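You operate a simulated robot arm through the tools that you are given. There is no shell and no other tool. Be economical: measure what you need, move in short steps, check, and stop when the job is done.

You run a simulated two-armed robot. Do the job below in one go: nothing can be reset, and whatever is moved stays where it is left.

JOB
Pick up the red torque key from the bare end of the long side table with one hand, pass it to the other hand and put it on the inside of the grey scrap tub.

It is judged by the outcome, as a careful person would: the job done as asked, and still so three seconds after it is handed in. It fails if anything else is knocked over, pushed out of place, dropped, spilled or broken.

ROBOT AND FRAMES
Two 7-joint arms with two-finger parallel grippers on one trunk, on a base that drives. Base frame: it is fixed to the floor where the robot stands at the start and does not move with it; the origin is under the middle of the robot, x ahead of it, y to its left, z up; the surface under the hand at the start is at about z = 850. Units: mm, degrees, N and s.
The left shoulder is at the start at [50, 177, 1129], the right one opposite. With the tool pointing down near the work surface each hand reaches from about 220 to 700 mm from the robot's upright axis, wherever it stands, measured 20 degrees to its own side. Places, roughly: inside of the grey scrap tub (15x19 cm) [500, 1520, 860]. Payload 3.43 kg a hand.
The tool frame of a hand sits at the grasp point between the pads (the TCP): z along the fingers, y along the line on which they close. The tips reach 34 mm beyond it. Largest opening 128 mm; finger width 24, thickness 12; the body of the gripper, 48 by 130 mm, starts 96 mm behind the TCP.
Orientation is told as [roll, pitch, yaw] about the base's x, y, z axes, in that order, counted from this pose: with the fingers straight down and closing along the base's y, the tool's x points along the base's -x, its y along +y and its z along -z.

CONTROLS
- The arms move only by the tool arm_command. It takes "left_targets", "right_targets" or both (then of equal length, played together; a hand with none holds still); each is a list that holds one entry, the list of rows, each a list of 7 numbers: the turn, a rotation vector about the base's x, y, z in units of 6 degrees (1.0 is 6 degrees), then the shift along the base's x, y, z in units of 50 mm (1.0 is 50 mm), then the closure in counts, from 0 (fully open) to 255 (shut). In form: [[[wx, wy, wz, dx, dy, dz, fingers], ...]]. A call has 1 to 12 rows; each row shifts and turns the commanded pose from where the row before left it. A call with a number of a shift or a turn outside -1 to 1 is refused whole. A row lasts 0.2 s, in which the tool goes at most 50 mm and 8.6 degrees; a call with a longer step from one row to the next is refused whole, and so is a gripper value outside its range. Where a pose cannot be reached the arm comes as near as it can. A force on the tool above 40 N (or 10 N above the force at the start of the call, whichever is more), or a blocked arm, ends the call early, and 0.2 s more pass. Each finger travels about 108 mm/s and halts on what it meets, pressing with about 37 N; the grip force reading is that of the motor and also rises with nothing between the fingers. The clock runs only during rows and for 0.2 s after the last one: add rows that do not move to give the fingers time. The reply holds the time, the measured pose of the TCP, the force on the tool along the base axes, the opening and the grip force, in the units named above and with some noise, with the torque about the TCP (base axes, N m) and any sound that the robot's microphone picked up, and new pictures: "show" is both (left out), scene, wrist or none (wrist: the cameras of the hands that moved).
- Cameras (640 x 400 px; columns grow to the right, rows downward): "scene" is now at [144.1, 43.2, 1288.5]; the picture's right is [0.49, -0.87, 0.00], its down [-0.53, -0.30, -0.80] and it looks along [0.69, 0.39, -0.60] (base axes); focal length 247 px, centre (320, 200). "left" rides on the left gripper at [76, 11, -160] in its tool frame; the picture's right is [-0.15, 0.99, 0.00], its down [-0.88, -0.13, -0.46] and it looks along [-0.45, -0.07, 0.89] (tool axes); focal length 234 px, centre (320, 200). "right" rides on the right gripper at [76, -11, -160] in its tool frame; the picture's right is [0.15, 0.99, 0.00], its down [-0.88, 0.13, -0.46] and it looks along [-0.45, 0.07, 0.89] (tool axes); focal length 234 px, centre (320, 200).
- move_column(by): slides the trunk up (or, below 0, down) by that many mm; the arms and the scene camera ride with it, the base frame stays. It gives what a move gives, with no picture.
- drive_base(legs): drives the robot by 1 to 6 legs, each [ahead, turn to the left] in mm and degrees, along the robot's own axes; the way and the turn of a leg run together, so that a leg with both is an arc; at most 1500 mm and 180 degrees a leg. The arms and the cameras ride along, it lands a little off, and it stops where it bumps. It gives what a move gives, and a new picture of the scene camera.
- head_to(pan, tilt): turns the head with the scene camera to pan (to the left, within 80 degrees either way) and tilt (down, from -29 to 69), counted from straight ahead of the robot. It gives what a move gives, and a new picture of the scene camera.
- probe_pixels(camera, pixels): for up to 12 pixels [column, row] of the newest picture of that camera ("zoom" is the newest enlarged one), the place [x, y, z] in the base frame of the surface seen there, good to about 2 mm. The clock stands still meanwhile.
- zoom(camera, box): a new picture of the part [left, top, right, bottom] of that camera's present view, enlarged. The clock stands still meanwhile.
- hand_in(): hands the job in; it is judged then, once.

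Go step by step. Measure first, check grasps and placings, and put right what went wrong. The budget is 80 turns and 260 pictures, counting those below and the enlarged ones. Unless the task says otherwise, let go and move clear before handing in, and close with one line.

The tools are called by a JSON object that holds its "op" and its "data". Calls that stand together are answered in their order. arm_command: Moves the arms, as the interface text tells. Its arguments: {"type":"object","properties":{"left_targets":{"type":"array"},"right_targets":{"type":"array"},"show":{"type":"string","enum":["both","scene","wrist","none"]}},"required":[]} The other tools are called the same way: move_column (by) slides the trunk up or down; drive_base (legs) drives the base; head_to (pan, tilt) turns the head that bears the scene camera; probe_pixels (camera, pixels) gives the place of the surface under pixels of a picture; zoom (camera, box) takes an enlarged picture of a part of a camera's view; hand_in () hands the job in.

At the start:

```text
clock: 0.0
left_position: [435.4, 422.2, 1108.7]
left_tcp_rot: [0.0, 0.1, 0.1]
left_contact_force: [-0.3, 0.1, 0.7]
left_moment: [0.0, -0.03, 0.01]
left_width: 127.9
left_gripper_force: 0.1
right_position: [441.2, 2.4, 1082.9]
right_tcp_rot: [0.0, -0.1, 0.0]
right_contact_force: [0.1, 0.0, -0.5]
right_moment: [0.0, -0.02, -0.01]
right_width: 128.1
right_gripper_force: 0.1
trunk travel left (down, up): [-300.0, 101.0]
robot x, y, heading: [0.4, -0.6, -0.2]
head pan, tilt: [29.6, 37.2]
```

scene: 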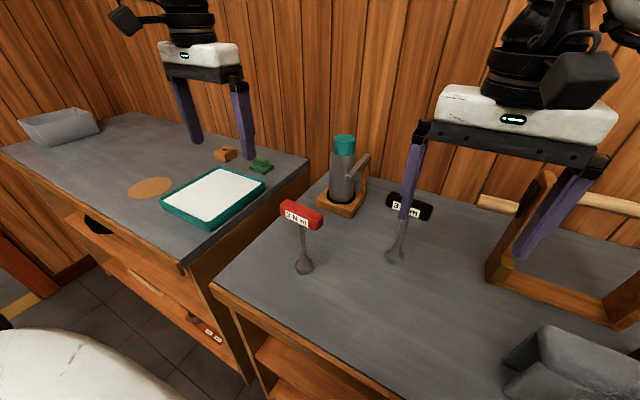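
right: 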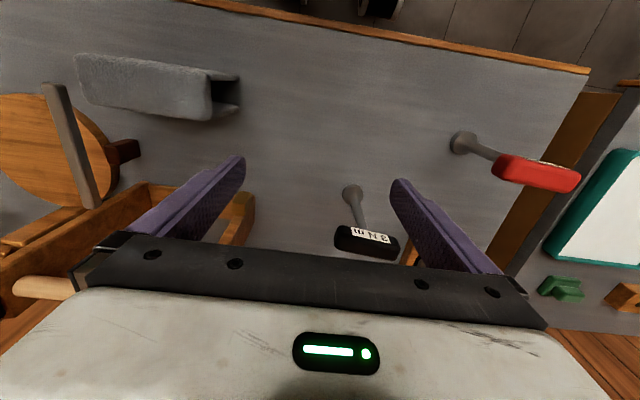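
left: 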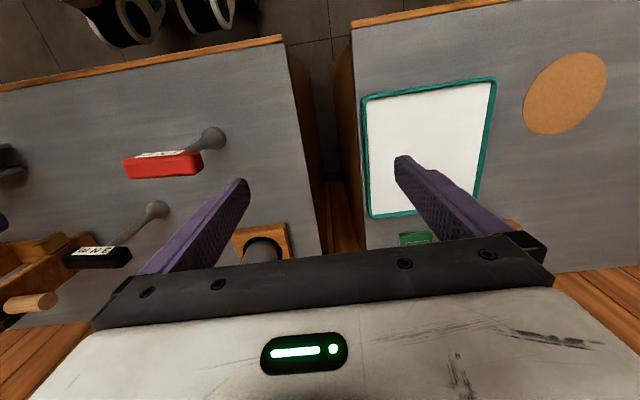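

The red T-handled key stands upright at about scene (300,215)–(304,268), and the grey tub is at (60,127). I'll measure the key, its neighbours and the tub.

{"op": "probe_pixels", "data": {"camera": "scene", "pixels": [[284, 203], [319, 215], [302, 205], [298, 218], [302, 240], [304, 268], [345, 140], [405, 205], [394, 258], [215, 290], [60, 140], [60, 118]]}}

{"op": "zoom", "data": {"camera": "scene", "box": [240, 120, 440, 300]}}

{"op": "zoom", "data": {"camera": "scene", "box": [0, 80, 160, 180]}}

{"op": "probe_pixels", "data": {"camera": "left", "pixels": [[125, 165], [200, 160], [162, 163], [180, 148], [207, 138], [95, 258], [155, 208], [265, 245]]}}

```text
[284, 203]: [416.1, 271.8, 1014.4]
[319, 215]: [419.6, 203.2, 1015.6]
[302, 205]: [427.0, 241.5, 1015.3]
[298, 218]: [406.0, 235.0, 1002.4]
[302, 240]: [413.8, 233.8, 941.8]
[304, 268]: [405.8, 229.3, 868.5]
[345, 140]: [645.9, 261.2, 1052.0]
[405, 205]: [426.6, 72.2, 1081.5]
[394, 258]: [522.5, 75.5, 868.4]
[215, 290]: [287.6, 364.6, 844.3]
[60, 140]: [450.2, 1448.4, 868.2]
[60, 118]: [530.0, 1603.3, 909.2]
```

```text
2.22 times, centred on (340, 210) of scene
```

zoom: 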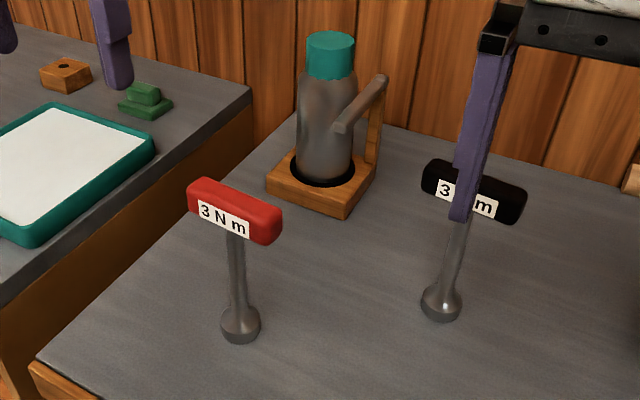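

```text
4.00 times, centred on (80, 130) of scene
```

zoom: 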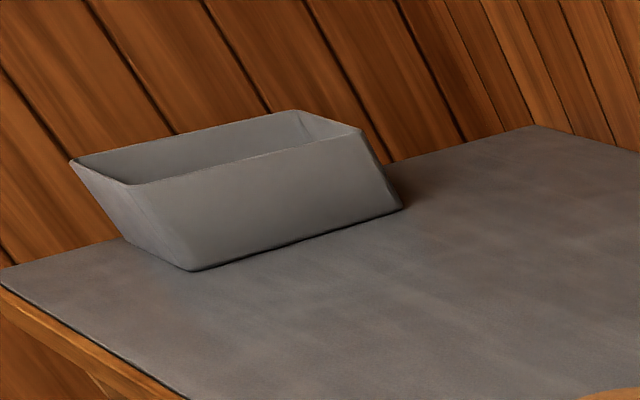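

```text
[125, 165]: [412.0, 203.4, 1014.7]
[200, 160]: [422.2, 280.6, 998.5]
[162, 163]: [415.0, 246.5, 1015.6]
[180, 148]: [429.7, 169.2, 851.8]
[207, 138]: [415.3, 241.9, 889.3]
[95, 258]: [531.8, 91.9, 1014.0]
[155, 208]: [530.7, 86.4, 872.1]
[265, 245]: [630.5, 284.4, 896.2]
```

The red key's crossbar runs along y at about (416, 238, 1008), with its stem down to about 850. Before committing, I'll look around to check the tables and see whether there is another red key.

{"op": "head_to", "data": {"pan": 75, "tilt": 30}}

{"op": "head_to", "data": {"pan": -40, "tilt": 35}}

{"op": "head_to", "data": {"pan": 10, "tilt": 50}}

```text
clock: 1.1
left_position: [434.3, 422.2, 1108.2]
left_tcp_rot: [0.0, 0.0, 0.0]
left_contact_force: [0.0, 0.2, 0.3]
left_moment: [-0.01, -0.02, 0.0]
left_width: 127.5
left_gripper_force: 0.0
right_position: [440.4, 3.1, 1083.7]
right_tcp_rot: [-0.1, -0.1, -0.1]
right_contact_force: [0.4, 0.9, -0.2]
right_moment: [-0.03, -0.01, 0.02]
right_width: 128.0
right_gripper_force: 0.1
trunk travel left (down, up): [-300.0, 101.0]
robot x, y, heading: [-1.4, -0.5, 0.1]
head pan, tilt: [75.0, 30.0]
```

scene: 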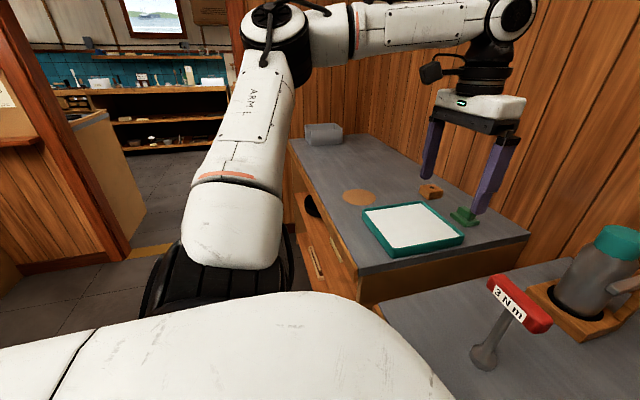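

```text
clock: 3.1
left_position: [434.0, 422.4, 1107.2]
left_tcp_rot: [0.0, 0.1, 0.0]
left_contact_force: [0.7, -0.3, 0.1]
left_moment: [0.0, 0.02, 0.01]
left_width: 128.3
left_gripper_force: 0.1
right_position: [438.7, 2.3, 1084.5]
right_tcp_rot: [-0.1, 0.0, 0.0]
right_contact_force: [-0.1, 0.1, -0.4]
right_moment: [-0.03, 0.02, 0.02]
right_width: 128.2
right_gripper_force: 0.0
trunk travel left (down, up): [-300.0, 101.0]
robot x, y, heading: [-0.0, -1.0, 0.2]
head pan, tilt: [-40.0, 35.0]
```

scene: 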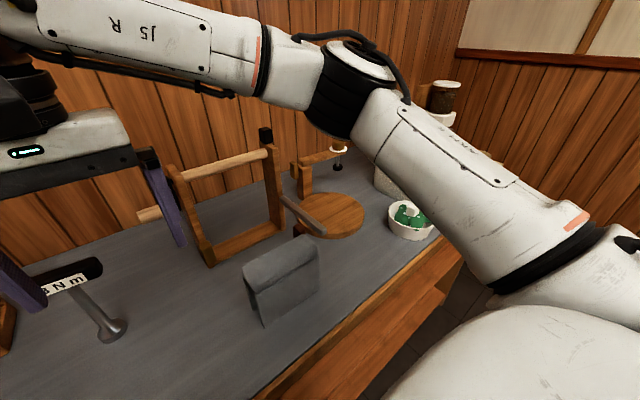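

```text
clock: 4.2
left_position: [435.3, 422.0, 1107.4]
left_tcp_rot: [0.0, -0.1, 0.0]
left_contact_force: [0.3, -0.6, -0.1]
left_moment: [0.03, -0.03, 0.0]
left_width: 128.1
left_gripper_force: 0.1
right_position: [440.9, 3.2, 1084.3]
right_tcp_rot: [0.0, 0.0, 0.1]
right_contact_force: [-0.8, -0.2, -0.5]
right_moment: [0.0, 0.04, 0.01]
right_width: 127.9
right_gripper_force: 0.0
trunk travel left (down, up): [-300.0, 101.0]
robot x, y, heading: [0.6, -0.5, -0.1]
head pan, tilt: [10.0, 50.0]
```

scene: 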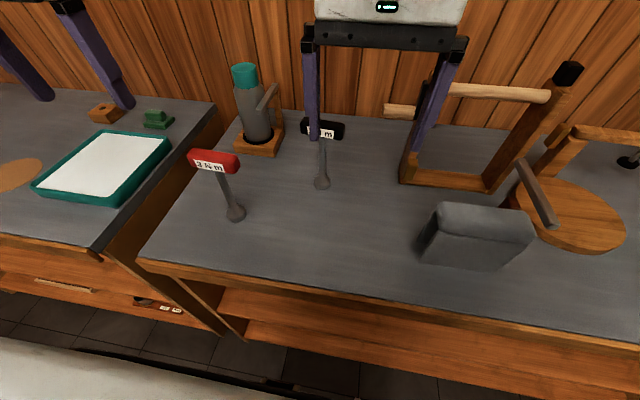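

Only one red key is on this table: crossbar along y (203–280), about 22 thick, centred near (416, 240, 1007). I'll pick it with the left hand from above, closing along x, so I first turn that hand −90° while moving over the key at a safe height.

{"op": "arm_command", "data": {"left_targets": [[[0, 0, -1, -0.03, -0.3, 0, 0], [0, 0, -1, -0.03, -0.3, 0, 0], [0, 0, -1, -0.03, -0.3, 0, 0], [0, 0, -1, -0.03, -0.3, 0, 0], [0, 0, -1, -0.03, -0.3, 0, 0], [0, 0, -1, -0.03, -0.3, 0, 0], [0, 0, -1, -0.03, -0.3, 0, 0], [0, 0, -1, -0.03, -0.3, 0, 0], [0, 0, -1, -0.03, -0.3, 0, 0], [0, 0, -1, -0.03, -0.3, 0, 0], [0, 0, -1, -0.03, -0.3, 0, 0], [0, 0, -1, -0.03, -0.34, 0, 0]]], "show": "none"}}

{"op": "arm_command", "data": {"left_targets": [[[0, 0, -1, 0, 0, 0, 0], [0, 0, -1, 0, 0, 0, 0], [0, 0, -1, 0, 0, 0, 0], [0, 0, 0, 0, 0, 0, 0], [0, 0, 0, 0, 0, 0, 0]]]}}

```text
clock: 6.8
left_position: [415.6, 239.2, 1107.1]
left_tcp_rot: [0.0, 0.0, -72.1]
left_contact_force: [-0.1, 0.1, 0.2]
left_moment: [0.0, 0.0, -0.02]
left_width: 128.1
left_gripper_force: 0.1
right_position: [440.7, 2.2, 1084.1]
right_tcp_rot: [0.0, 0.0, -0.1]
right_contact_force: [-0.2, -0.3, -0.1]
right_moment: [-0.01, -0.02, 0.01]
right_width: 127.9
right_gripper_force: 0.0
trunk travel left (down, up): [-300.0, 101.0]
robot x, y, heading: [1.8, 1.4, 0.0]
head pan, tilt: [10.0, 50.0]
```

```text
clock: 8.1
left_position: [416.3, 239.7, 1107.8]
left_tcp_rot: [0.0, 0.1, -90.1]
left_contact_force: [0.9, 0.3, 0.1]
left_moment: [-0.01, -0.01, 0.0]
left_width: 128.0
left_gripper_force: 0.0
right_position: [440.2, 3.0, 1083.5]
right_tcp_rot: [0.0, 0.0, 0.0]
right_contact_force: [-0.7, -0.5, -0.3]
right_moment: [0.02, -0.02, 0.01]
right_width: 128.3
right_gripper_force: 0.0
trunk travel left (down, up): [-300.0, 101.0]
robot x, y, heading: [-2.4, 1.8, 0.1]
head pan, tilt: [10.0, 50.0]
```

scene: 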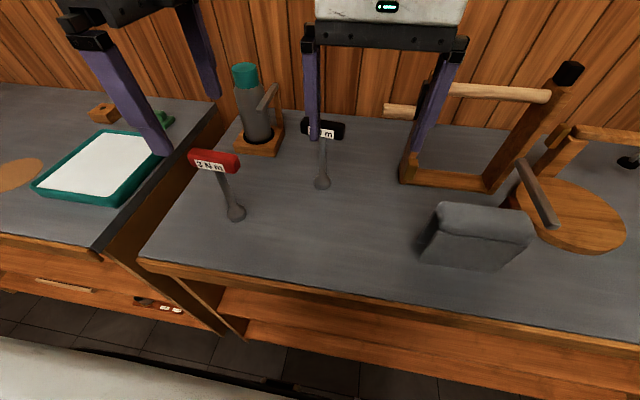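
left: 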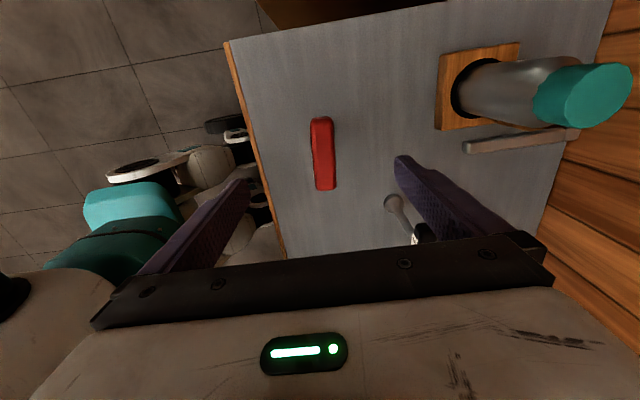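

The crossbar is at left-camera (323,153), right where the TCP axis projects at handle depth. I'll measure it precisely before descending.

{"op": "probe_pixels", "data": {"camera": "left", "pixels": [[322, 120], [325, 188], [314, 150], [332, 150], [322, 150], [330, 187]]}}

```text
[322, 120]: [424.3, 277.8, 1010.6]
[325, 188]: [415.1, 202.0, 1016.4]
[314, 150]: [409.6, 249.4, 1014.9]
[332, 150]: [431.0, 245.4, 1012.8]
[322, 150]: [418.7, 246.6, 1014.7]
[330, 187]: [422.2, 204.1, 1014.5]
```

The bar centre is (419.5, 240) and it is turned about −4°. I'll match that, descend 103 mm with the fingers open, then check.

{"op": "arm_command", "data": {"left_targets": [[[0, 0, -0.7, 0.06, 0, -0.4, 0], [0, 0, 0, 0, 0, -0.5, 0], [0, 0, 0, 0, 0, -0.5, 0], [0, 0, 0, 0, 0, -0.4, 0], [0, 0, 0, 0, 0, -0.26, 0], [0, 0, 0, 0, 0, 0, 0]]]}}

```text
clock: 9.4
left_position: [419.3, 240.6, 1005.2]
left_tcp_rot: [0.0, 0.0, -94.3]
left_contact_force: [0.2, -0.1, 0.5]
left_moment: [0.02, -0.02, -0.01]
left_width: 127.9
left_gripper_force: 0.1
right_position: [441.2, 2.5, 1084.1]
right_tcp_rot: [0.1, 0.0, 0.1]
right_contact_force: [0.0, -0.1, -0.3]
right_moment: [0.04, 0.0, 0.02]
right_width: 128.1
right_gripper_force: 0.1
trunk travel left (down, up): [-300.0, 101.0]
robot x, y, heading: [-2.8, -1.7, 0.2]
head pan, tilt: [10.0, 50.0]
```

scene: 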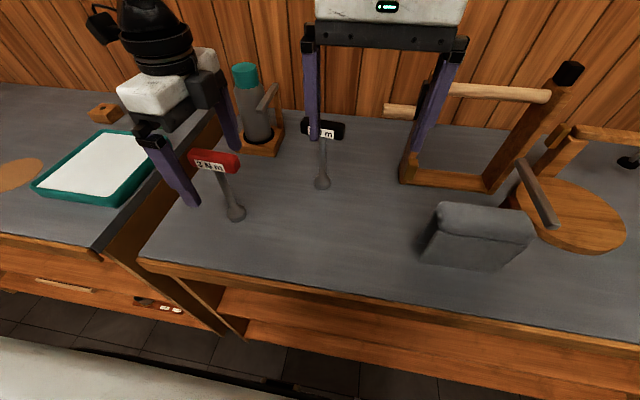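
left: 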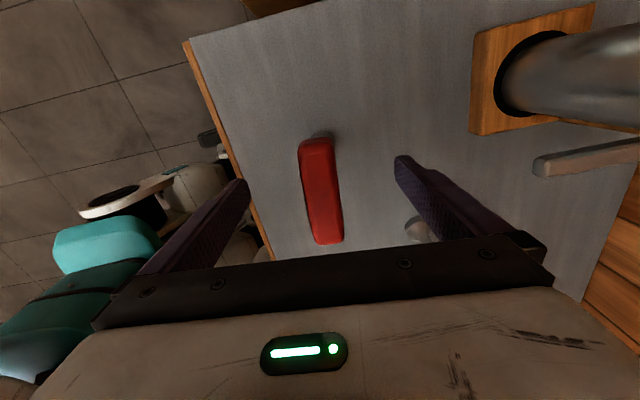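

The bar lies between the fingers, slanted (315,140)–(328,240), which is the camera's own roll, so it is aligned with the pads. Closing now.

{"op": "arm_command", "data": {"left_targets": [[[0, 0, 0, 0, 0, 0, 255], [0, 0, 0, 0, 0, 0, 255], [0, 0, 0, 0, 0, 0, 255], [0, 0, 0, 0, 0, 0, 255], [0, 0, 0, 0, 0, 0, 255], [0, 0, 0, 0, 0, 0, 255]]]}}

```text
clock: 10.8
left_position: [419.6, 239.9, 1005.2]
left_tcp_rot: [0.0, 0.0, -94.2]
left_contact_force: [0.9, 0.1, 0.2]
left_moment: [0.02, -0.05, 0.0]
left_width: 25.7
left_gripper_force: 36.9
right_position: [441.2, 2.2, 1084.1]
right_tcp_rot: [0.0, 0.0, 0.0]
right_contact_force: [-0.4, 0.1, 0.4]
right_moment: [0.0, 0.03, 0.01]
right_width: 128.1
right_gripper_force: 0.1
trunk travel left (down, up): [-300.0, 101.0]
robot x, y, heading: [-4.9, 0.7, 0.3]
head pan, tilt: [10.0, 50.0]
```

scene: 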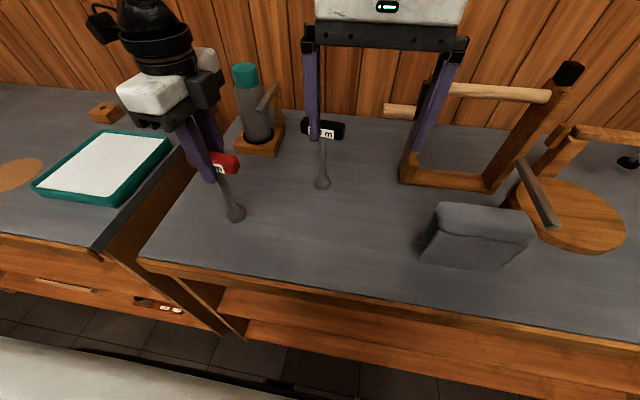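
left: 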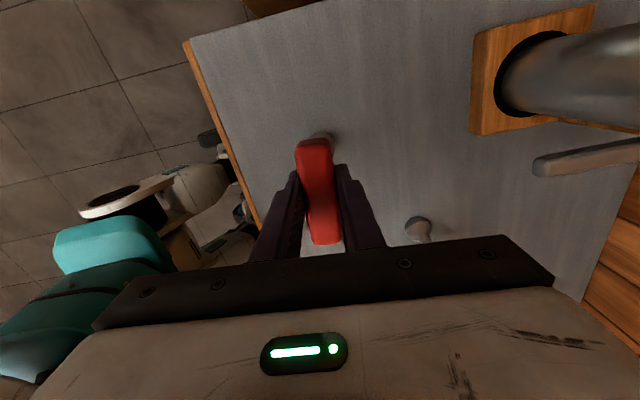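

Grip holds at 25.7 mm width with 37 N. I'll lift 200 mm straight up and check that the key comes along.

{"op": "arm_command", "data": {"left_targets": [[[0, 0, 0, 0, 0, 0.2, 255], [0, 0, 0, 0, 0, 0.4, 255], [0, 0, 0, 0, 0, 0.6, 255], [0, 0, 0, 0, 0, 0.6, 255], [0, 0, 0, 0, 0, 0.6, 255], [0, 0, 0, 0, 0, 0.6, 255], [0, 0, 0, 0, 0, 0.6, 255], [0, 0, 0, 0, 0, 0.4, 255], [0, 0, 0, 0, 0, 0, 255]]]}}

```text
clock: 12.8
left_position: [419.9, 240.0, 1205.0]
left_tcp_rot: [0.1, -0.1, -94.2]
left_contact_force: [0.2, -0.5, -1.3]
left_moment: [0.01, 0.02, 0.01]
left_width: 25.8
left_gripper_force: 37.2
right_position: [440.6, 2.5, 1083.8]
right_tcp_rot: [-0.1, -0.1, 0.1]
right_contact_force: [0.6, 0.6, 0.0]
right_moment: [0.0, 0.0, 0.0]
right_width: 128.3
right_gripper_force: 0.1
trunk travel left (down, up): [-300.0, 101.0]
robot x, y, heading: [0.3, -2.9, -0.1]
head pan, tilt: [10.0, 50.0]
```

scene: 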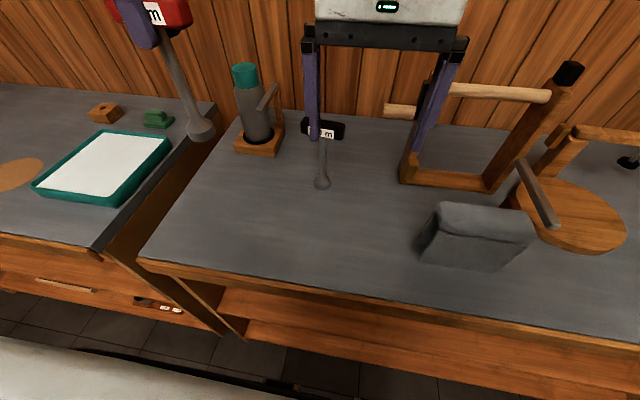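
left: 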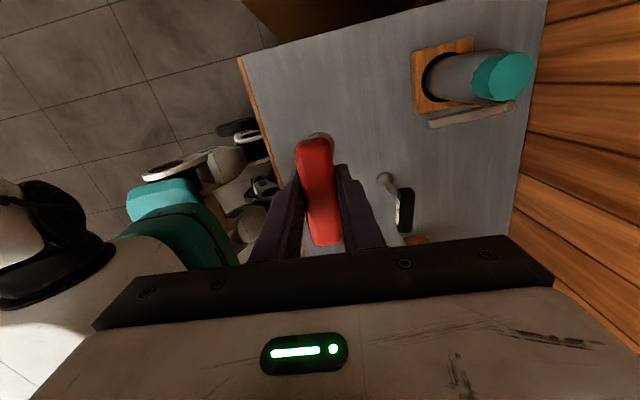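

The key is firmly held and clear of the table. I'll raise the right hand clear of everything, then back away so the handover happens over free floor.

{"op": "arm_command", "data": {"right_targets": [[[0, 0, 0, 0, 0, 0.6, 0], [0, 0, 0, 0, 0, 0.6, 0], [0, 0, 0, 0, 0, 0.6, 0], [0, 0, 0, 0, 0, 0.6, 0], [0, 0, 0, 0, 0, 0, 0]]], "left_targets": [[[0, 0, 0, 0, 0, 0, 255], [0, 0, 0, 0, 0, 0, 255], [0, 0, 0, 0, 0, 0, 255], [0, 0, 0, 0, 0, 0, 255], [0, 0, 0, 0, 0, 0, 255]]], "show": "none"}}

{"op": "drive_base", "data": {"legs": [[-250, 0]]}}

{"op": "head_to", "data": {"pan": 80, "tilt": 35}}

{"op": "head_to", "data": {"pan": 15, "tilt": 20}}

```text
clock: 14.1
left_position: [421.1, 240.4, 1205.4]
left_tcp_rot: [0.0, 0.0, -94.1]
left_contact_force: [-0.6, -0.5, -2.4]
left_moment: [-0.03, 0.01, 0.02]
left_width: 25.7
left_gripper_force: 37.1
right_position: [440.0, 3.1, 1205.4]
right_tcp_rot: [0.0, 0.0, 0.0]
right_contact_force: [-0.4, 0.9, 0.3]
right_moment: [-0.02, 0.04, -0.02]
right_width: 127.9
right_gripper_force: 0.0
trunk travel left (down, up): [-300.0, 101.0]
robot x, y, heading: [-2.2, -0.9, -0.1]
head pan, tilt: [10.0, 50.0]
```

```text
clock: 15.9
left_position: [169.3, 239.9, 1205.9]
left_tcp_rot: [0.0, 0.0, -94.2]
left_contact_force: [-0.2, 0.5, -2.1]
left_moment: [-0.01, -0.01, -0.02]
left_width: 25.5
left_gripper_force: 36.3
right_position: [189.3, 2.0, 1205.3]
right_tcp_rot: [0.0, 0.0, 0.0]
right_contact_force: [0.5, -0.4, 1.5]
right_moment: [-0.03, -0.01, 0.02]
right_width: 127.9
right_gripper_force: 0.1
trunk travel left (down, up): [-300.0, 101.0]
robot x, y, heading: [-254.8, 0.7, 0.0]
head pan, tilt: [10.0, 50.0]
```

scene: 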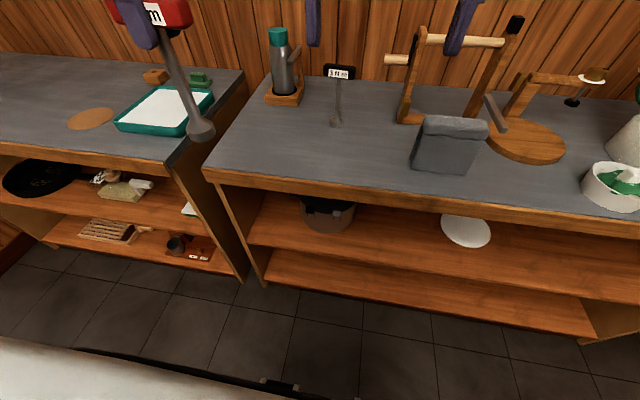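

```text
clock: 17.3
left_position: [168.8, 240.9, 1206.3]
left_tcp_rot: [0.0, -0.1, -94.2]
left_contact_force: [0.0, -0.7, -1.1]
left_moment: [0.0, -0.01, -0.04]
left_width: 25.6
left_gripper_force: 37.1
right_position: [189.3, 1.9, 1205.0]
right_tcp_rot: [0.1, 0.0, -0.1]
right_contact_force: [-0.3, -0.6, -0.3]
right_moment: [0.02, 0.0, 0.0]
right_width: 128.0
right_gripper_force: 0.1
trunk travel left (down, up): [-300.0, 101.0]
robot x, y, heading: [-249.6, -0.5, 0.1]
head pan, tilt: [80.0, 35.0]
```

scene: 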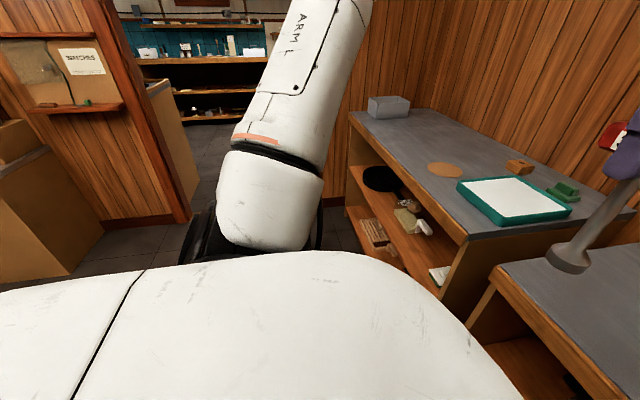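

```text
clock: 18.6
left_position: [169.0, 241.0, 1205.4]
left_tcp_rot: [-0.1, 0.0, -94.2]
left_contact_force: [0.9, -0.1, -2.0]
left_moment: [0.02, -0.03, 0.01]
left_width: 26.0
left_gripper_force: 37.1
right_position: [189.5, 1.7, 1205.6]
right_tcp_rot: [0.0, 0.0, 0.0]
right_contact_force: [0.8, 0.1, 0.6]
right_moment: [-0.01, -0.02, 0.03]
right_width: 127.8
right_gripper_force: 0.0
trunk travel left (down, up): [-300.0, 101.0]
robot x, y, heading: [-251.9, -3.3, 0.3]
head pan, tilt: [15.0, 20.0]
```

scene: 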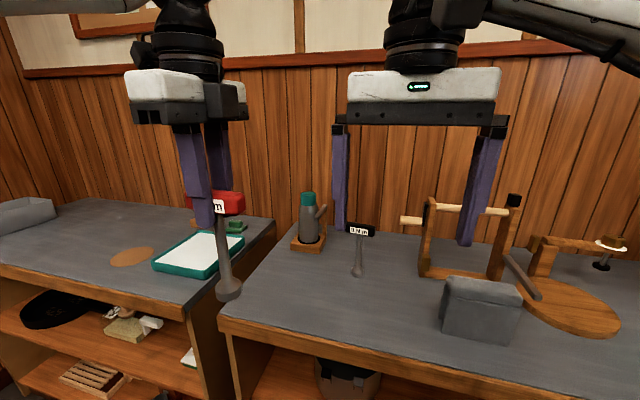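

The view is now clear: the key hangs in the left hand with its stem at (230,255) and foot at (229,288). I'll pitch the right hand forward (−60°) while moving it aside to the right, then bring the key in front.

{"op": "arm_command", "data": {"right_targets": [[[0, -1, 0, -0.05, -0.17, -0.05, 0], [0, -1, 0, -0.05, -0.17, -0.05, 0], [0, -1, 0, -0.05, -0.17, -0.05, 0], [0, -1, 0, -0.05, -0.17, -0.05, 0], [0, -1, 0, -0.05, -0.17, -0.05, 0], [0, -1, 0, -0.05, -0.17, -0.05, 0], [0, -1, 0, -0.05, -0.17, -0.05, 0], [0, -1, 0, -0.05, -0.17, -0.05, 0], [0, -1, 0, -0.05, -0.17, -0.05, 0], [0, -1, 0, -0.05, -0.17, -0.05, 0], [0, 0, 0, 0, 0, 0, 0]]], "show": "scene"}}

{"op": "arm_command", "data": {"left_targets": [[[0, 0, 0, 0.1, -0.2, 0, 255], [0, 0, 0, 0.25, -0.45, 0, 255], [0, 0, 0, 0.3, -0.55, 0, 255], [0, 0, 0, 0.3, -0.55, 0, 255], [0, 0, 0, 0.3, -0.55, 0, 255], [0, 0, 0, 0.3, -0.55, 0, 255], [0, 0, 0, 0.3, -0.5, 0, 255], [0, 0, 0, 0.17, -0.25, 0, 255], [0, 0, 0, 0, 0, 0, 255], [0, 0, 0, 0, 0, 0, 255]]]}}

```text
clock: 21.1
left_position: [169.5, 240.3, 1205.6]
left_tcp_rot: [0.0, 0.0, -94.3]
left_contact_force: [0.6, 0.1, -1.2]
left_moment: [-0.02, 0.0, 0.01]
left_width: 25.9
left_gripper_force: 36.8
right_position: [163.2, -81.1, 1179.5]
right_tcp_rot: [0.0, -60.1, 0.0]
right_contact_force: [-0.1, -0.9, -0.1]
right_moment: [-0.01, 0.02, -0.02]
right_width: 127.9
right_gripper_force: 0.1
trunk travel left (down, up): [-300.0, 101.0]
robot x, y, heading: [-249.6, 0.7, -0.2]
head pan, tilt: [15.0, 20.0]
```

scene: 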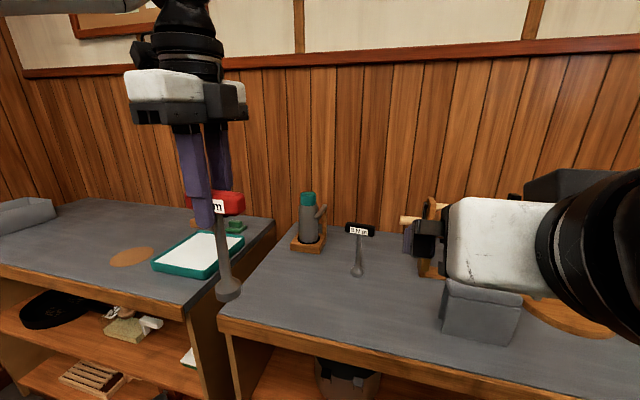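

```text
clock: 23.2
left_position: [188.9, 178.2, 1168.5]
left_tcp_rot: [-0.1, 0.1, -94.2]
left_contact_force: [0.5, -0.7, -1.6]
left_moment: [0.0, 0.0, -0.03]
left_width: 26.0
left_gripper_force: 36.4
left hand out of reach, approached as far as the arm can: row 3, 4, 5, 6, 7, 8
right_position: [164.0, -82.1, 1180.3]
right_tcp_rot: [0.0, -60.0, 0.1]
right_contact_force: [0.9, 0.7, -0.2]
right_moment: [-0.03, -0.01, 0.0]
right_width: 128.1
right_gripper_force: 0.1
trunk travel left (down, up): [-300.0, 101.0]
robot x, y, heading: [-253.4, 3.2, -0.0]
head pan, tilt: [15.0, 20.0]
```

scene: 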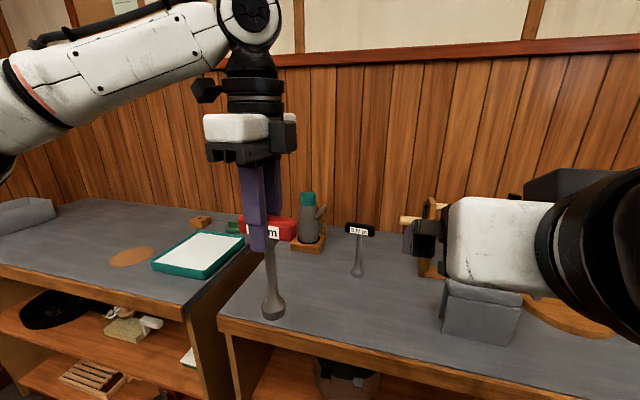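
left: 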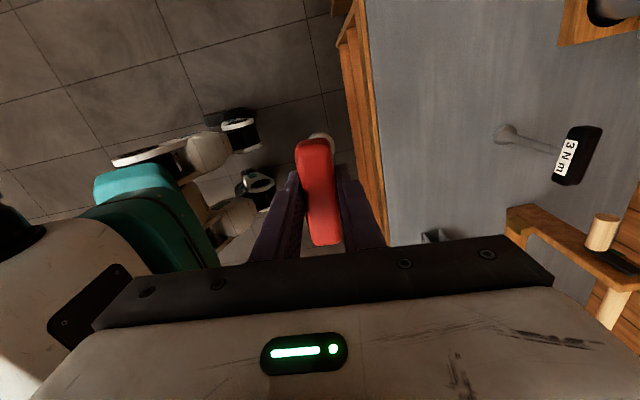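

The left hand hit its reach limit at this height, stopping at (189,178,1168). I'll lower it and then slide to the middle.

{"op": "arm_command", "data": {"left_targets": [[[0, 0, 0, 0, 0, -0.4, 255], [0, 0, 0, 0, 0, -0.6, 255], [0, 0, 0, 0, 0, -0.6, 255], [0, 0, 0, 0, 0, 0, 255]]], "show": "none"}}

```text
clock: 24.2
left_position: [189.5, 178.3, 1087.4]
left_tcp_rot: [0.1, -0.1, -94.2]
left_contact_force: [0.2, 0.8, -1.5]
left_moment: [0.01, -0.01, 0.0]
left_width: 25.6
left_gripper_force: 36.6
right_position: [163.6, -81.4, 1180.1]
right_tcp_rot: [0.0, -60.0, 0.1]
right_contact_force: [0.4, -0.2, 0.3]
right_moment: [-0.01, 0.01, 0.02]
right_width: 128.0
right_gripper_force: 0.0
trunk travel left (down, up): [-300.0, 101.0]
robot x, y, heading: [-250.9, -1.3, -0.1]
head pan, tilt: [15.0, 20.0]
```

{"op": "arm_command", "data": {"left_targets": [[[0, 0, 0, 0.1, -0.2, 0, 255], [0, 0, 0, 0.2, -0.4, 0, 255], [0, 0, 0, 0.25, -0.5, 0, 255], [0, 0, 0, 0.25, -0.46, 0, 255], [0, 0, 0, 0.2, -0.4, 0, 255], [0, 0, 0, 0, 0, 0, 255], [0, 0, 0, 0, 0, 0, 255]]], "show": "scene"}}

{"op": "head_to", "data": {"pan": 10, "tilt": 32}}

```text
clock: 25.9
left_position: [205.6, 155.0, 1089.6]
left_tcp_rot: [0.0, -0.1, -94.0]
left_contact_force: [-0.3, 0.4, -0.9]
left_moment: [0.01, 0.05, 0.01]
left_width: 25.6
left_gripper_force: 37.0
left hand out of reach, approached as far as the arm can: row 2, 3, 4, 5
right_position: [164.3, -82.3, 1180.2]
right_tcp_rot: [0.0, -60.1, 0.1]
right_contact_force: [-0.4, 0.0, -0.5]
right_moment: [-0.01, -0.02, -0.03]
right_width: 127.9
right_gripper_force: 0.2
trunk travel left (down, up): [-300.0, 101.0]
robot x, y, heading: [-250.4, -2.7, -0.1]
head pan, tilt: [15.0, 20.0]
```

scene: 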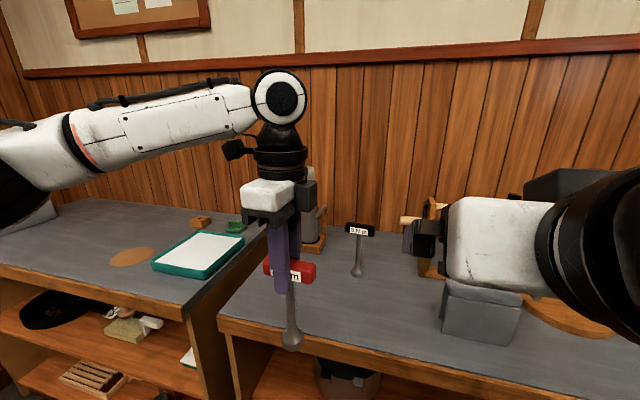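

```text
clock: 26.6
left_position: [205.3, 155.3, 1090.0]
left_tcp_rot: [0.0, -0.1, -93.9]
left_contact_force: [-0.9, 0.2, -1.7]
left_moment: [-0.01, 0.0, 0.0]
left_width: 25.3
left_gripper_force: 37.1
right_position: [163.7, -81.7, 1180.0]
right_tcp_rot: [-0.1, -60.0, 0.2]
right_contact_force: [-0.2, 0.2, -0.9]
right_moment: [-0.02, 0.03, -0.04]
right_width: 127.8
right_gripper_force: 0.1
trunk travel left (down, up): [-300.0, 101.0]
robot x, y, heading: [-251.7, -0.0, 0.1]
head pan, tilt: [10.0, 32.0]
```

scene: 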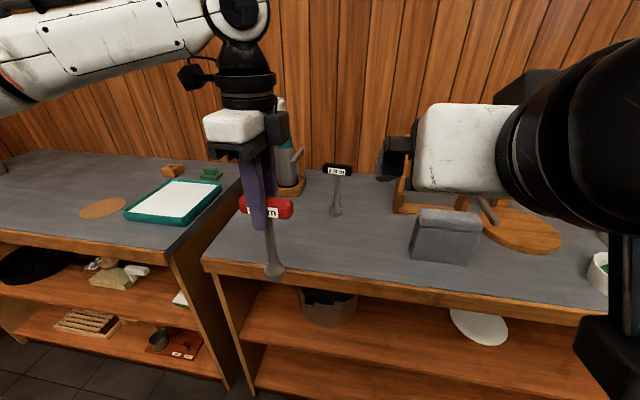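

The left arm is limited by its wrist twist rather than distance. I'll untwist it by +30° (key bar turns with it) and let the right hand yaw +30° too, so the right approaches diagonally.

{"op": "arm_command", "data": {"left_targets": [[[0, 0, 1, 0, 0, 0, 255], [0, 0, 1, 0, 0, 0, 255], [0, 0, 1, 0, 0, 0, 255], [0, 0, 1, 0, 0, 0, 255], [0, 0, 1, 0, 0, 0, 255], [0, 0, 0, 0.1, -0.3, 0, 255], [0, 0, 0, 0.1, -0.3, 0, 255], [0, 0, 0, 0.1, -0.3, 0, 255], [0, 0, 0, 0, 0, 0, 255], [0, 0, 0, 0, 0, 0, 255]]], "right_targets": [[[0, 0, 1, -0.2, 0, 0, 0], [0, 0, 1, -0.2, 0, -0.2, 0], [0, 0, 1, -0.2, 0, -0.2, 0], [0, 0, 1, -0.2, 0, -0.2, 0], [0, 0, 1, -0.2, 0, -0.2, 0], [0, 0, 0, -0.2, 0, -0.4, 0], [0, 0, 0, 0, 0, -0.4, 0], [0, 0, 0, 0, 0, -0.4, 0], [0, 0, 0, 0, 0, 0, 0], [0, 0, 0, 0, 0, 0, 0]]]}}

```text
clock: 28.8
left_position: [204.9, 156.5, 1089.1]
left_tcp_rot: [0.0, 0.0, -64.1]
left_contact_force: [-0.5, -0.1, -1.3]
left_moment: [0.01, 0.01, -0.03]
left_width: 25.8
left_gripper_force: 36.8
left hand out of reach, approached as far as the arm can: row 6, 7, 8
right_position: [154.4, -59.0, 1124.4]
right_tcp_rot: [0.0, -59.9, 30.1]
right_contact_force: [0.1, 0.7, -0.8]
right_moment: [-0.01, -0.02, -0.01]
right_width: 127.9
right_gripper_force: 0.1
right hand out of reach, approached as far as the arm can: row 4, 5, 6, 7, 8
trunk travel left (down, up): [-300.0, 101.0]
robot x, y, heading: [-251.1, -1.8, 0.1]
head pan, tilt: [10.0, 32.0]
```

scene: 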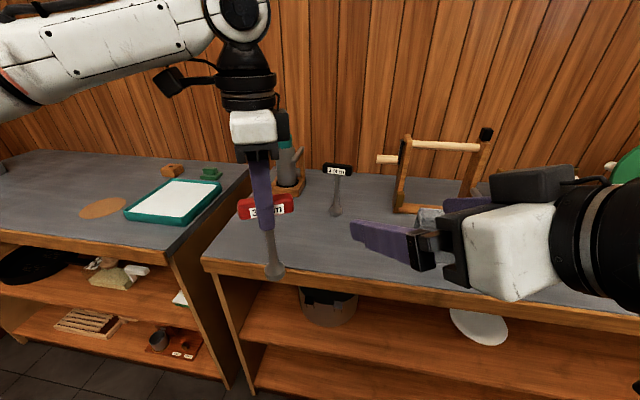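
right: 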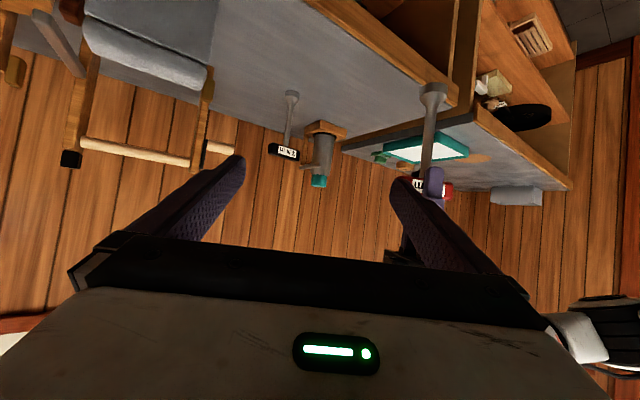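
left: 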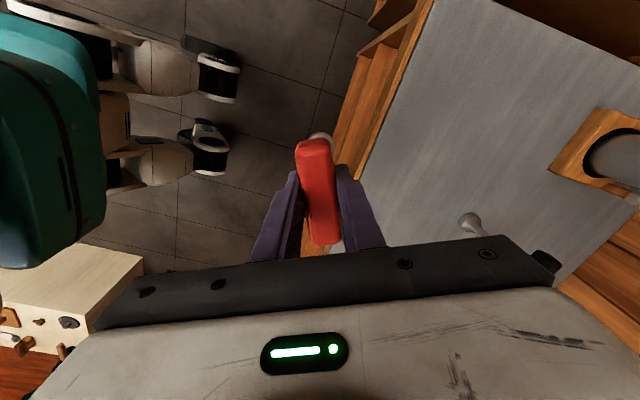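

Both arms are limited by shoulder geometry, so I'll raise the trunk 100 mm, turn the left hand back to yaw ≈ −4 → 0 (key bar along x), and have the right hand approach from the right side pointing +y.

{"op": "move_column", "data": {"by": 100}}

{"op": "arm_command", "data": {"left_targets": [[[0, 0, 1, -0.1, -0.1, -0.18, 255], [0, 0, 1, -0.1, -0.1, -0.18, 255], [0, 0, 1, -0.1, -0.1, -0.18, 255], [0, 0, 1, -0.1, -0.1, -0.18, 255], [0, 0, 1, -0.1, -0.1, -0.18, 255], [0, 0, 1, -0.1, -0.1, -0.18, 255], [0, 0, 1, -0.1, -0.1, -0.18, 255], [0, 0, 1, -0.1, -0.1, -0.18, 255], [0, 0, 1, -0.1, -0.1, -0.18, 255], [0, 0, 1, 0, -0.1, -0.18, 255], [0, 0, 0.67, 0, -0.1, -0.2, 255], [0, 0, 0, 0, 0, 0, 255]]], "right_targets": [[[0, 0, 1, 0, -0.04, -0.2, 0], [0, 0, 1, 0, -0.04, -0.2, 0], [0, 0, 1, 0, -0.04, -0.2, 0], [0, 0, 1, 0, -0.04, -0.2, 0], [0, 0, 1, 0, -0.04, -0.2, 0], [0, 0, 1, 0, -0.04, -0.2, 0], [0, 0, 1, 0, -0.04, -0.2, 0], [0, 0, 1, 0, -0.04, -0.2, 0], [0, 0, 1, 0, -0.04, -0.2, 0], [0, 0, 1, 0, -0.04, -0.2, 0], [0, 0, 0, 0, 0, 0, 0], [0, 0, 0, 0, 0, 0, 0]]]}}

```text
clock: 30.1
left_position: [205.5, 156.3, 1188.3]
left_tcp_rot: [0.0, 0.1, -64.1]
left_contact_force: [0.2, -0.4, -1.6]
left_moment: [-0.02, -0.01, 0.01]
left_width: 25.4
left_gripper_force: 37.1
right_position: [155.6, -58.7, 1224.5]
right_tcp_rot: [0.0, -59.9, 30.0]
right_contact_force: [0.1, -0.7, 0.6]
right_moment: [-0.01, 0.01, 0.01]
right_width: 127.7
right_gripper_force: 0.1
trunk travel left (down, up): [-400.0, 1.0]
robot x, y, heading: [-251.1, -2.4, 0.1]
head pan, tilt: [10.0, 32.0]
```

```text
clock: 32.7
left_position: [155.5, 113.7, 1090.0]
left_tcp_rot: [-0.1, -0.1, 0.0]
left_contact_force: [-0.4, 0.1, -1.4]
left_moment: [-0.02, 0.01, 0.01]
left_width: 25.6
left_gripper_force: 37.0
left hand out of reach, approached as far as the arm can: row 9, 10, 11
right_position: [155.1, -70.7, 1170.6]
right_tcp_rot: [0.0, -59.9, 63.2]
right_contact_force: [0.5, -0.6, 0.0]
right_moment: [0.01, 0.01, 0.03]
right_width: 128.2
right_gripper_force: 0.0
right hand out of reach, approached as far as the arm can: row 6, 7, 8, 9, 10
trunk travel left (down, up): [-400.0, 1.0]
robot x, y, heading: [-252.5, 1.3, -0.0]
head pan, tilt: [10.0, 32.0]
```

scene: 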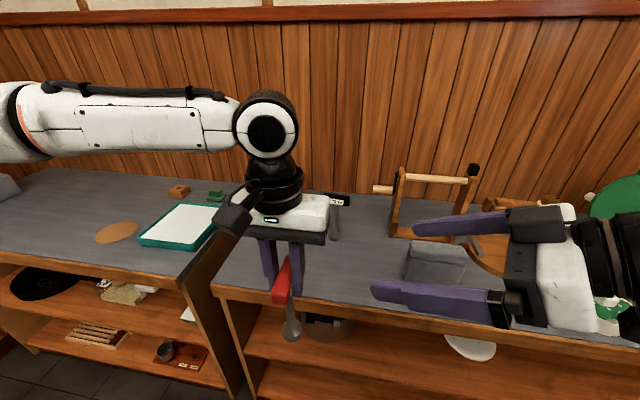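
right: 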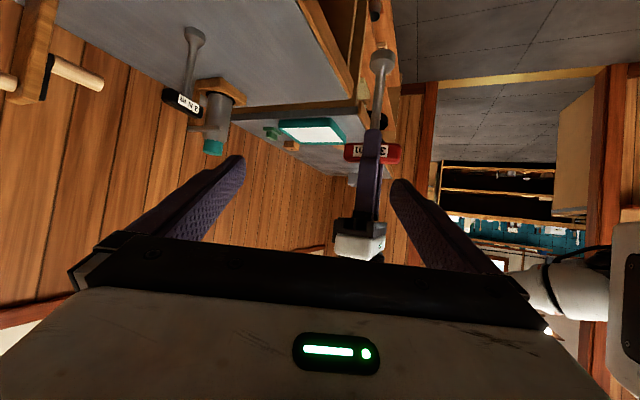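
left: 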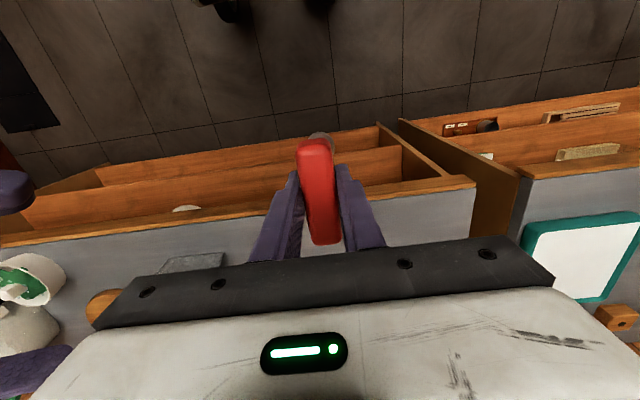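

Left is at (155,114,1090) with yaw 0; the right stalled at yaw 63°. I'll shift the right forward and down, since it is cramped near its shoulder, and continue its yaw.

{"op": "arm_command", "data": {"left_targets": [[[0, 0, 0, 0.2, 0, 0, 255], [0, 0, 0, 0.2, 0, 0, 255], [0, 0, 0, 0.2, 0, 0, 255], [0, 0, 0, 0.2, 0, 0, 255], [0, 0, 0, 0, 0, 0, 255], [0, 0, 0, 0, 0, 0, 255], [0, 0, 0, 0, 0, 0, 255], [0, 0, 0, 0, 0, 0, 255], [0, 0, 0, 0, 0, 0, 255], [0, 0, 0, 0, 0, 0, 255]]], "right_targets": [[[0, 0, 0, 0.3, -0.2, -0.4, 0], [0, 0, 0, 0.3, -0.2, -0.4, 0], [0, 0, 0, 0.3, -0.2, -0.4, 0], [0, 0, 0, 0.2, 0, -0.4, 0], [0, 0, 1, 0, 0, 0, 0], [0, 0, 1, 0, 0, 0, 0], [0, 0, 1, 0, 0, 0, 0], [0, 0, 1, 0, 0, 0, 0], [0, 0, 0, 0, 0, 0, 0], [0, 0, 0, 0, 0, 0, 0]]], "show": "scene"}}

```text
clock: 34.9
left_position: [189.2, 128.8, 1088.9]
left_tcp_rot: [-0.3, -0.1, -0.2]
left_contact_force: [0.7, 0.4, -1.5]
left_moment: [-0.01, 0.04, 0.04]
left_width: 25.7
left_gripper_force: 37.1
left hand out of reach, approached as far as the arm can: row 1, 2, 3, 4
right_position: [191.7, -70.0, 1091.3]
right_tcp_rot: [-0.8, -61.6, 84.0]
right_contact_force: [0.3, 0.1, 0.0]
right_moment: [0.0, -0.01, 0.02]
right_width: 128.0
right_gripper_force: 0.0
right hand out of reach, approached as far as the arm can: row 1, 2, 3, 5
trunk travel left (down, up): [-400.0, 1.0]
robot x, y, heading: [-250.1, -4.8, -0.1]
head pan, tilt: [10.0, 32.0]
```

scene: 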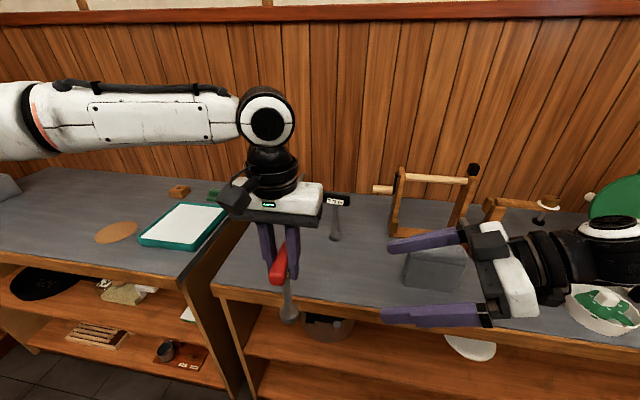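

Now right is at (192,−70,1091), yaw 84°, nicely facing the key. Measure the key's stem and bar in the scene.

{"op": "probe_pixels", "data": {"camera": "scene", "pixels": [[278, 266], [285, 288], [287, 297], [289, 315], [390, 245], [384, 318]]}}

{"op": "zoom", "data": {"camera": "scene", "box": [220, 190, 420, 340]}}

```text
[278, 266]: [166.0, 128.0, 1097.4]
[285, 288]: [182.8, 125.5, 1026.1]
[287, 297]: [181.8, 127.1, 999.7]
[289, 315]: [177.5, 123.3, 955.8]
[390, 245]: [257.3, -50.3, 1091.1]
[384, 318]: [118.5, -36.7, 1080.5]
```

```text
2.67 times, centred on (320, 265) of scene
```

zoom: 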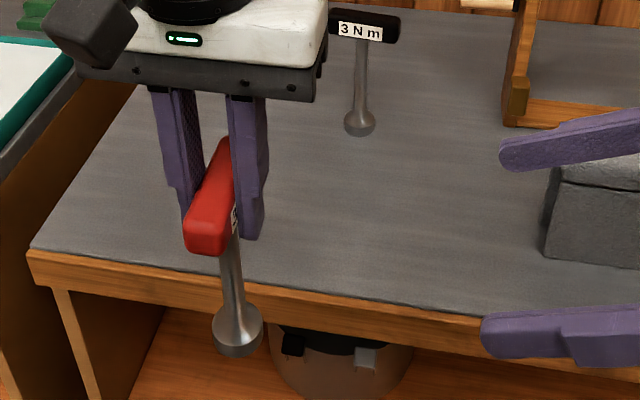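

The stem axis is at about (187,126), free between z 970 and 1075. I'll bring the right hand to a pre-grasp about 100 mm short, along its own pointing direction.

{"op": "arm_command", "data": {"right_targets": [[[0, 0, 0, -0.06, 0.3, -0.1, 0], [0, 0, 0, -0.06, 0.5, -0.15, 0], [0, 0, 0, -0.06, 0.5, -0.15, 0], [0, 0, 0, -0.06, 0.4, -0.1, 0], [0, 0, 0, 0, 0, 0, 0], [0, 0, 0, 0, 0, 0, 0]]]}}

```text
clock: 36.3
left_position: [187.2, 129.1, 1088.9]
left_tcp_rot: [-0.2, -0.1, -0.1]
left_contact_force: [-0.1, 0.2, -2.8]
left_moment: [0.0, 0.01, 0.0]
left_width: 25.5
left_gripper_force: 37.2
right_position: [180.3, 13.7, 1066.9]
right_tcp_rot: [-1.0, -61.5, 84.0]
right_contact_force: [0.1, 0.6, 0.4]
right_moment: [0.0, 0.01, 0.02]
right_width: 127.8
right_gripper_force: 0.2
trunk travel left (down, up): [-400.0, 1.0]
robot x, y, heading: [-249.7, -2.0, 0.2]
head pan, tilt: [10.0, 32.0]
```

scene: 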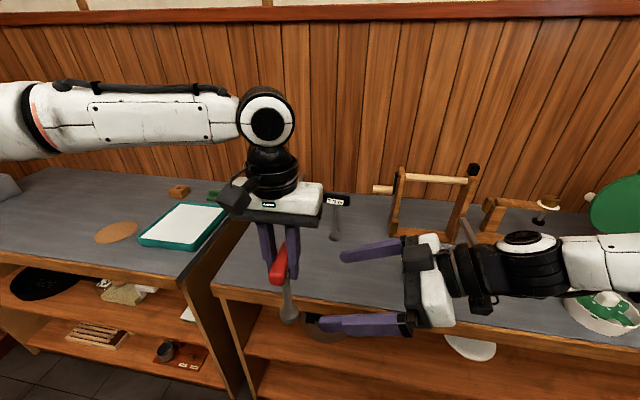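
right: 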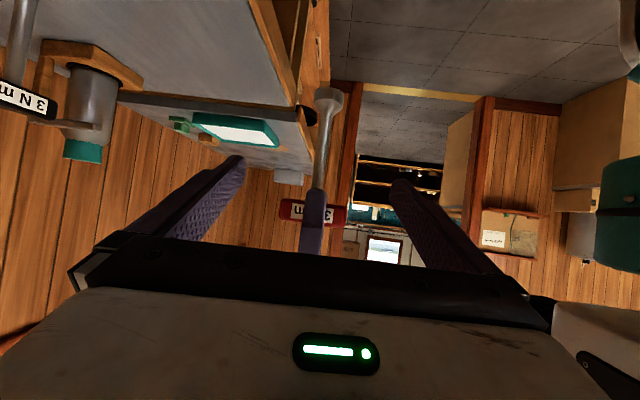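

In the right camera the stem at (325,130) is centred between the fingers. I'll advance about 117 mm along the pointing direction.

{"op": "arm_command", "data": {"right_targets": [[[0, 0, 0, 0.02, 0.4, -0.2, 0], [0, 0, 0, 0.03, 0.5, -0.25, 0], [0, 0, 0, 0.03, 0.5, -0.27, 0], [0, 0, 0, 0.03, 0.4, -0.22, 0], [0, 0, 0, 0.02, 0.24, -0.14, 0], [0, 0, 0, 0, 0, 0, 0], [0, 0, 0, 0, 0, 0, 0]]]}}

```text
clock: 37.9
left_position: [188.5, 128.4, 1088.7]
left_tcp_rot: [-0.2, -0.1, -0.1]
left_contact_force: [0.4, -0.5, -1.6]
left_moment: [0.05, 0.03, -0.02]
left_width: 25.5
left_gripper_force: 37.2
right_position: [186.7, 117.2, 1012.5]
right_tcp_rot: [-0.9, -61.6, 83.9]
right_contact_force: [0.5, -0.5, -0.6]
right_moment: [-0.01, 0.01, 0.01]
right_width: 128.1
right_gripper_force: 0.0
trunk travel left (down, up): [-400.0, 1.0]
robot x, y, heading: [-251.6, 2.3, 0.2]
head pan, tilt: [10.0, 32.0]
```

scene: 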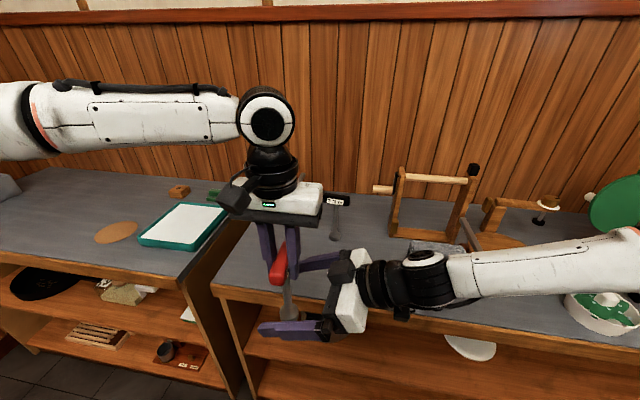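
right: 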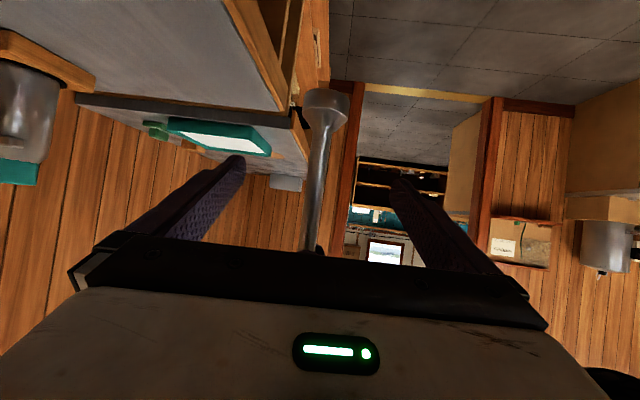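

The stem passes near (315,193), the TCP point, between the open fingers. Closing the right hand while the left keeps hold.

{"op": "arm_command", "data": {"right_targets": [[[0, 0, 0, 0, 0, 0, 255], [0, 0, 0, 0, 0, 0, 255], [0, 0, 0, 0, 0, 0, 255], [0, 0, 0, 0, 0, 0, 255], [0, 0, 0, 0, 0, 0, 255], [0, 0, 0, 0, 0, 0, 255], [0, 0, 0, 0, 0, 0, 255]]]}}

```text
clock: 39.5
left_position: [187.1, 128.8, 1089.1]
left_tcp_rot: [-0.2, 0.1, -0.1]
left_contact_force: [-16.8, -1.6, 2.5]
left_moment: [-0.09, 0.36, 0.01]
left_width: 25.4
left_gripper_force: 36.7
right_position: [188.0, 115.5, 1012.4]
right_tcp_rot: [-1.1, -61.5, 83.9]
right_contact_force: [15.8, 1.6, -2.5]
right_moment: [-0.06, 0.91, -0.29]
right_width: 15.1
right_gripper_force: 37.1
trunk travel left (down, up): [-400.0, 1.0]
robot x, y, heading: [-250.8, -3.5, 0.1]
head pan, tilt: [10.0, 32.0]
```

scene: 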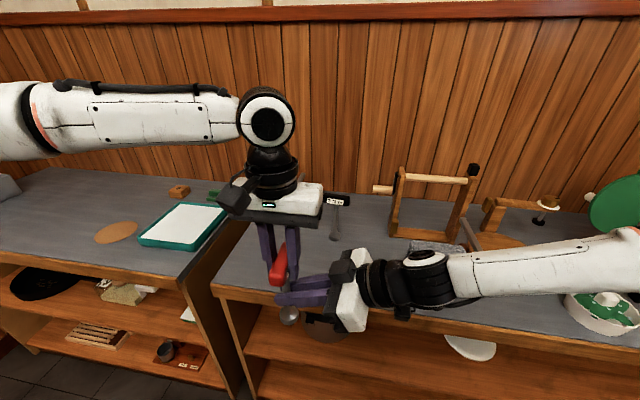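
right: 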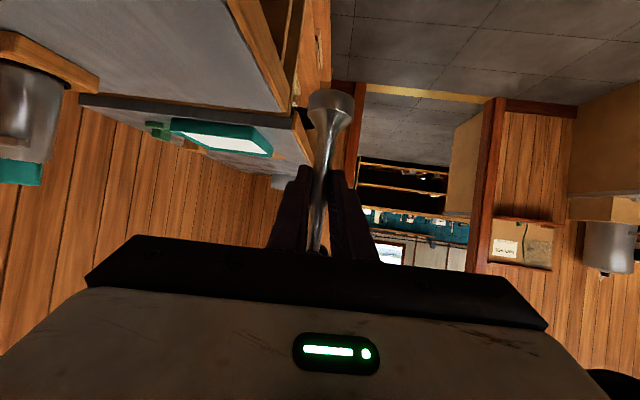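

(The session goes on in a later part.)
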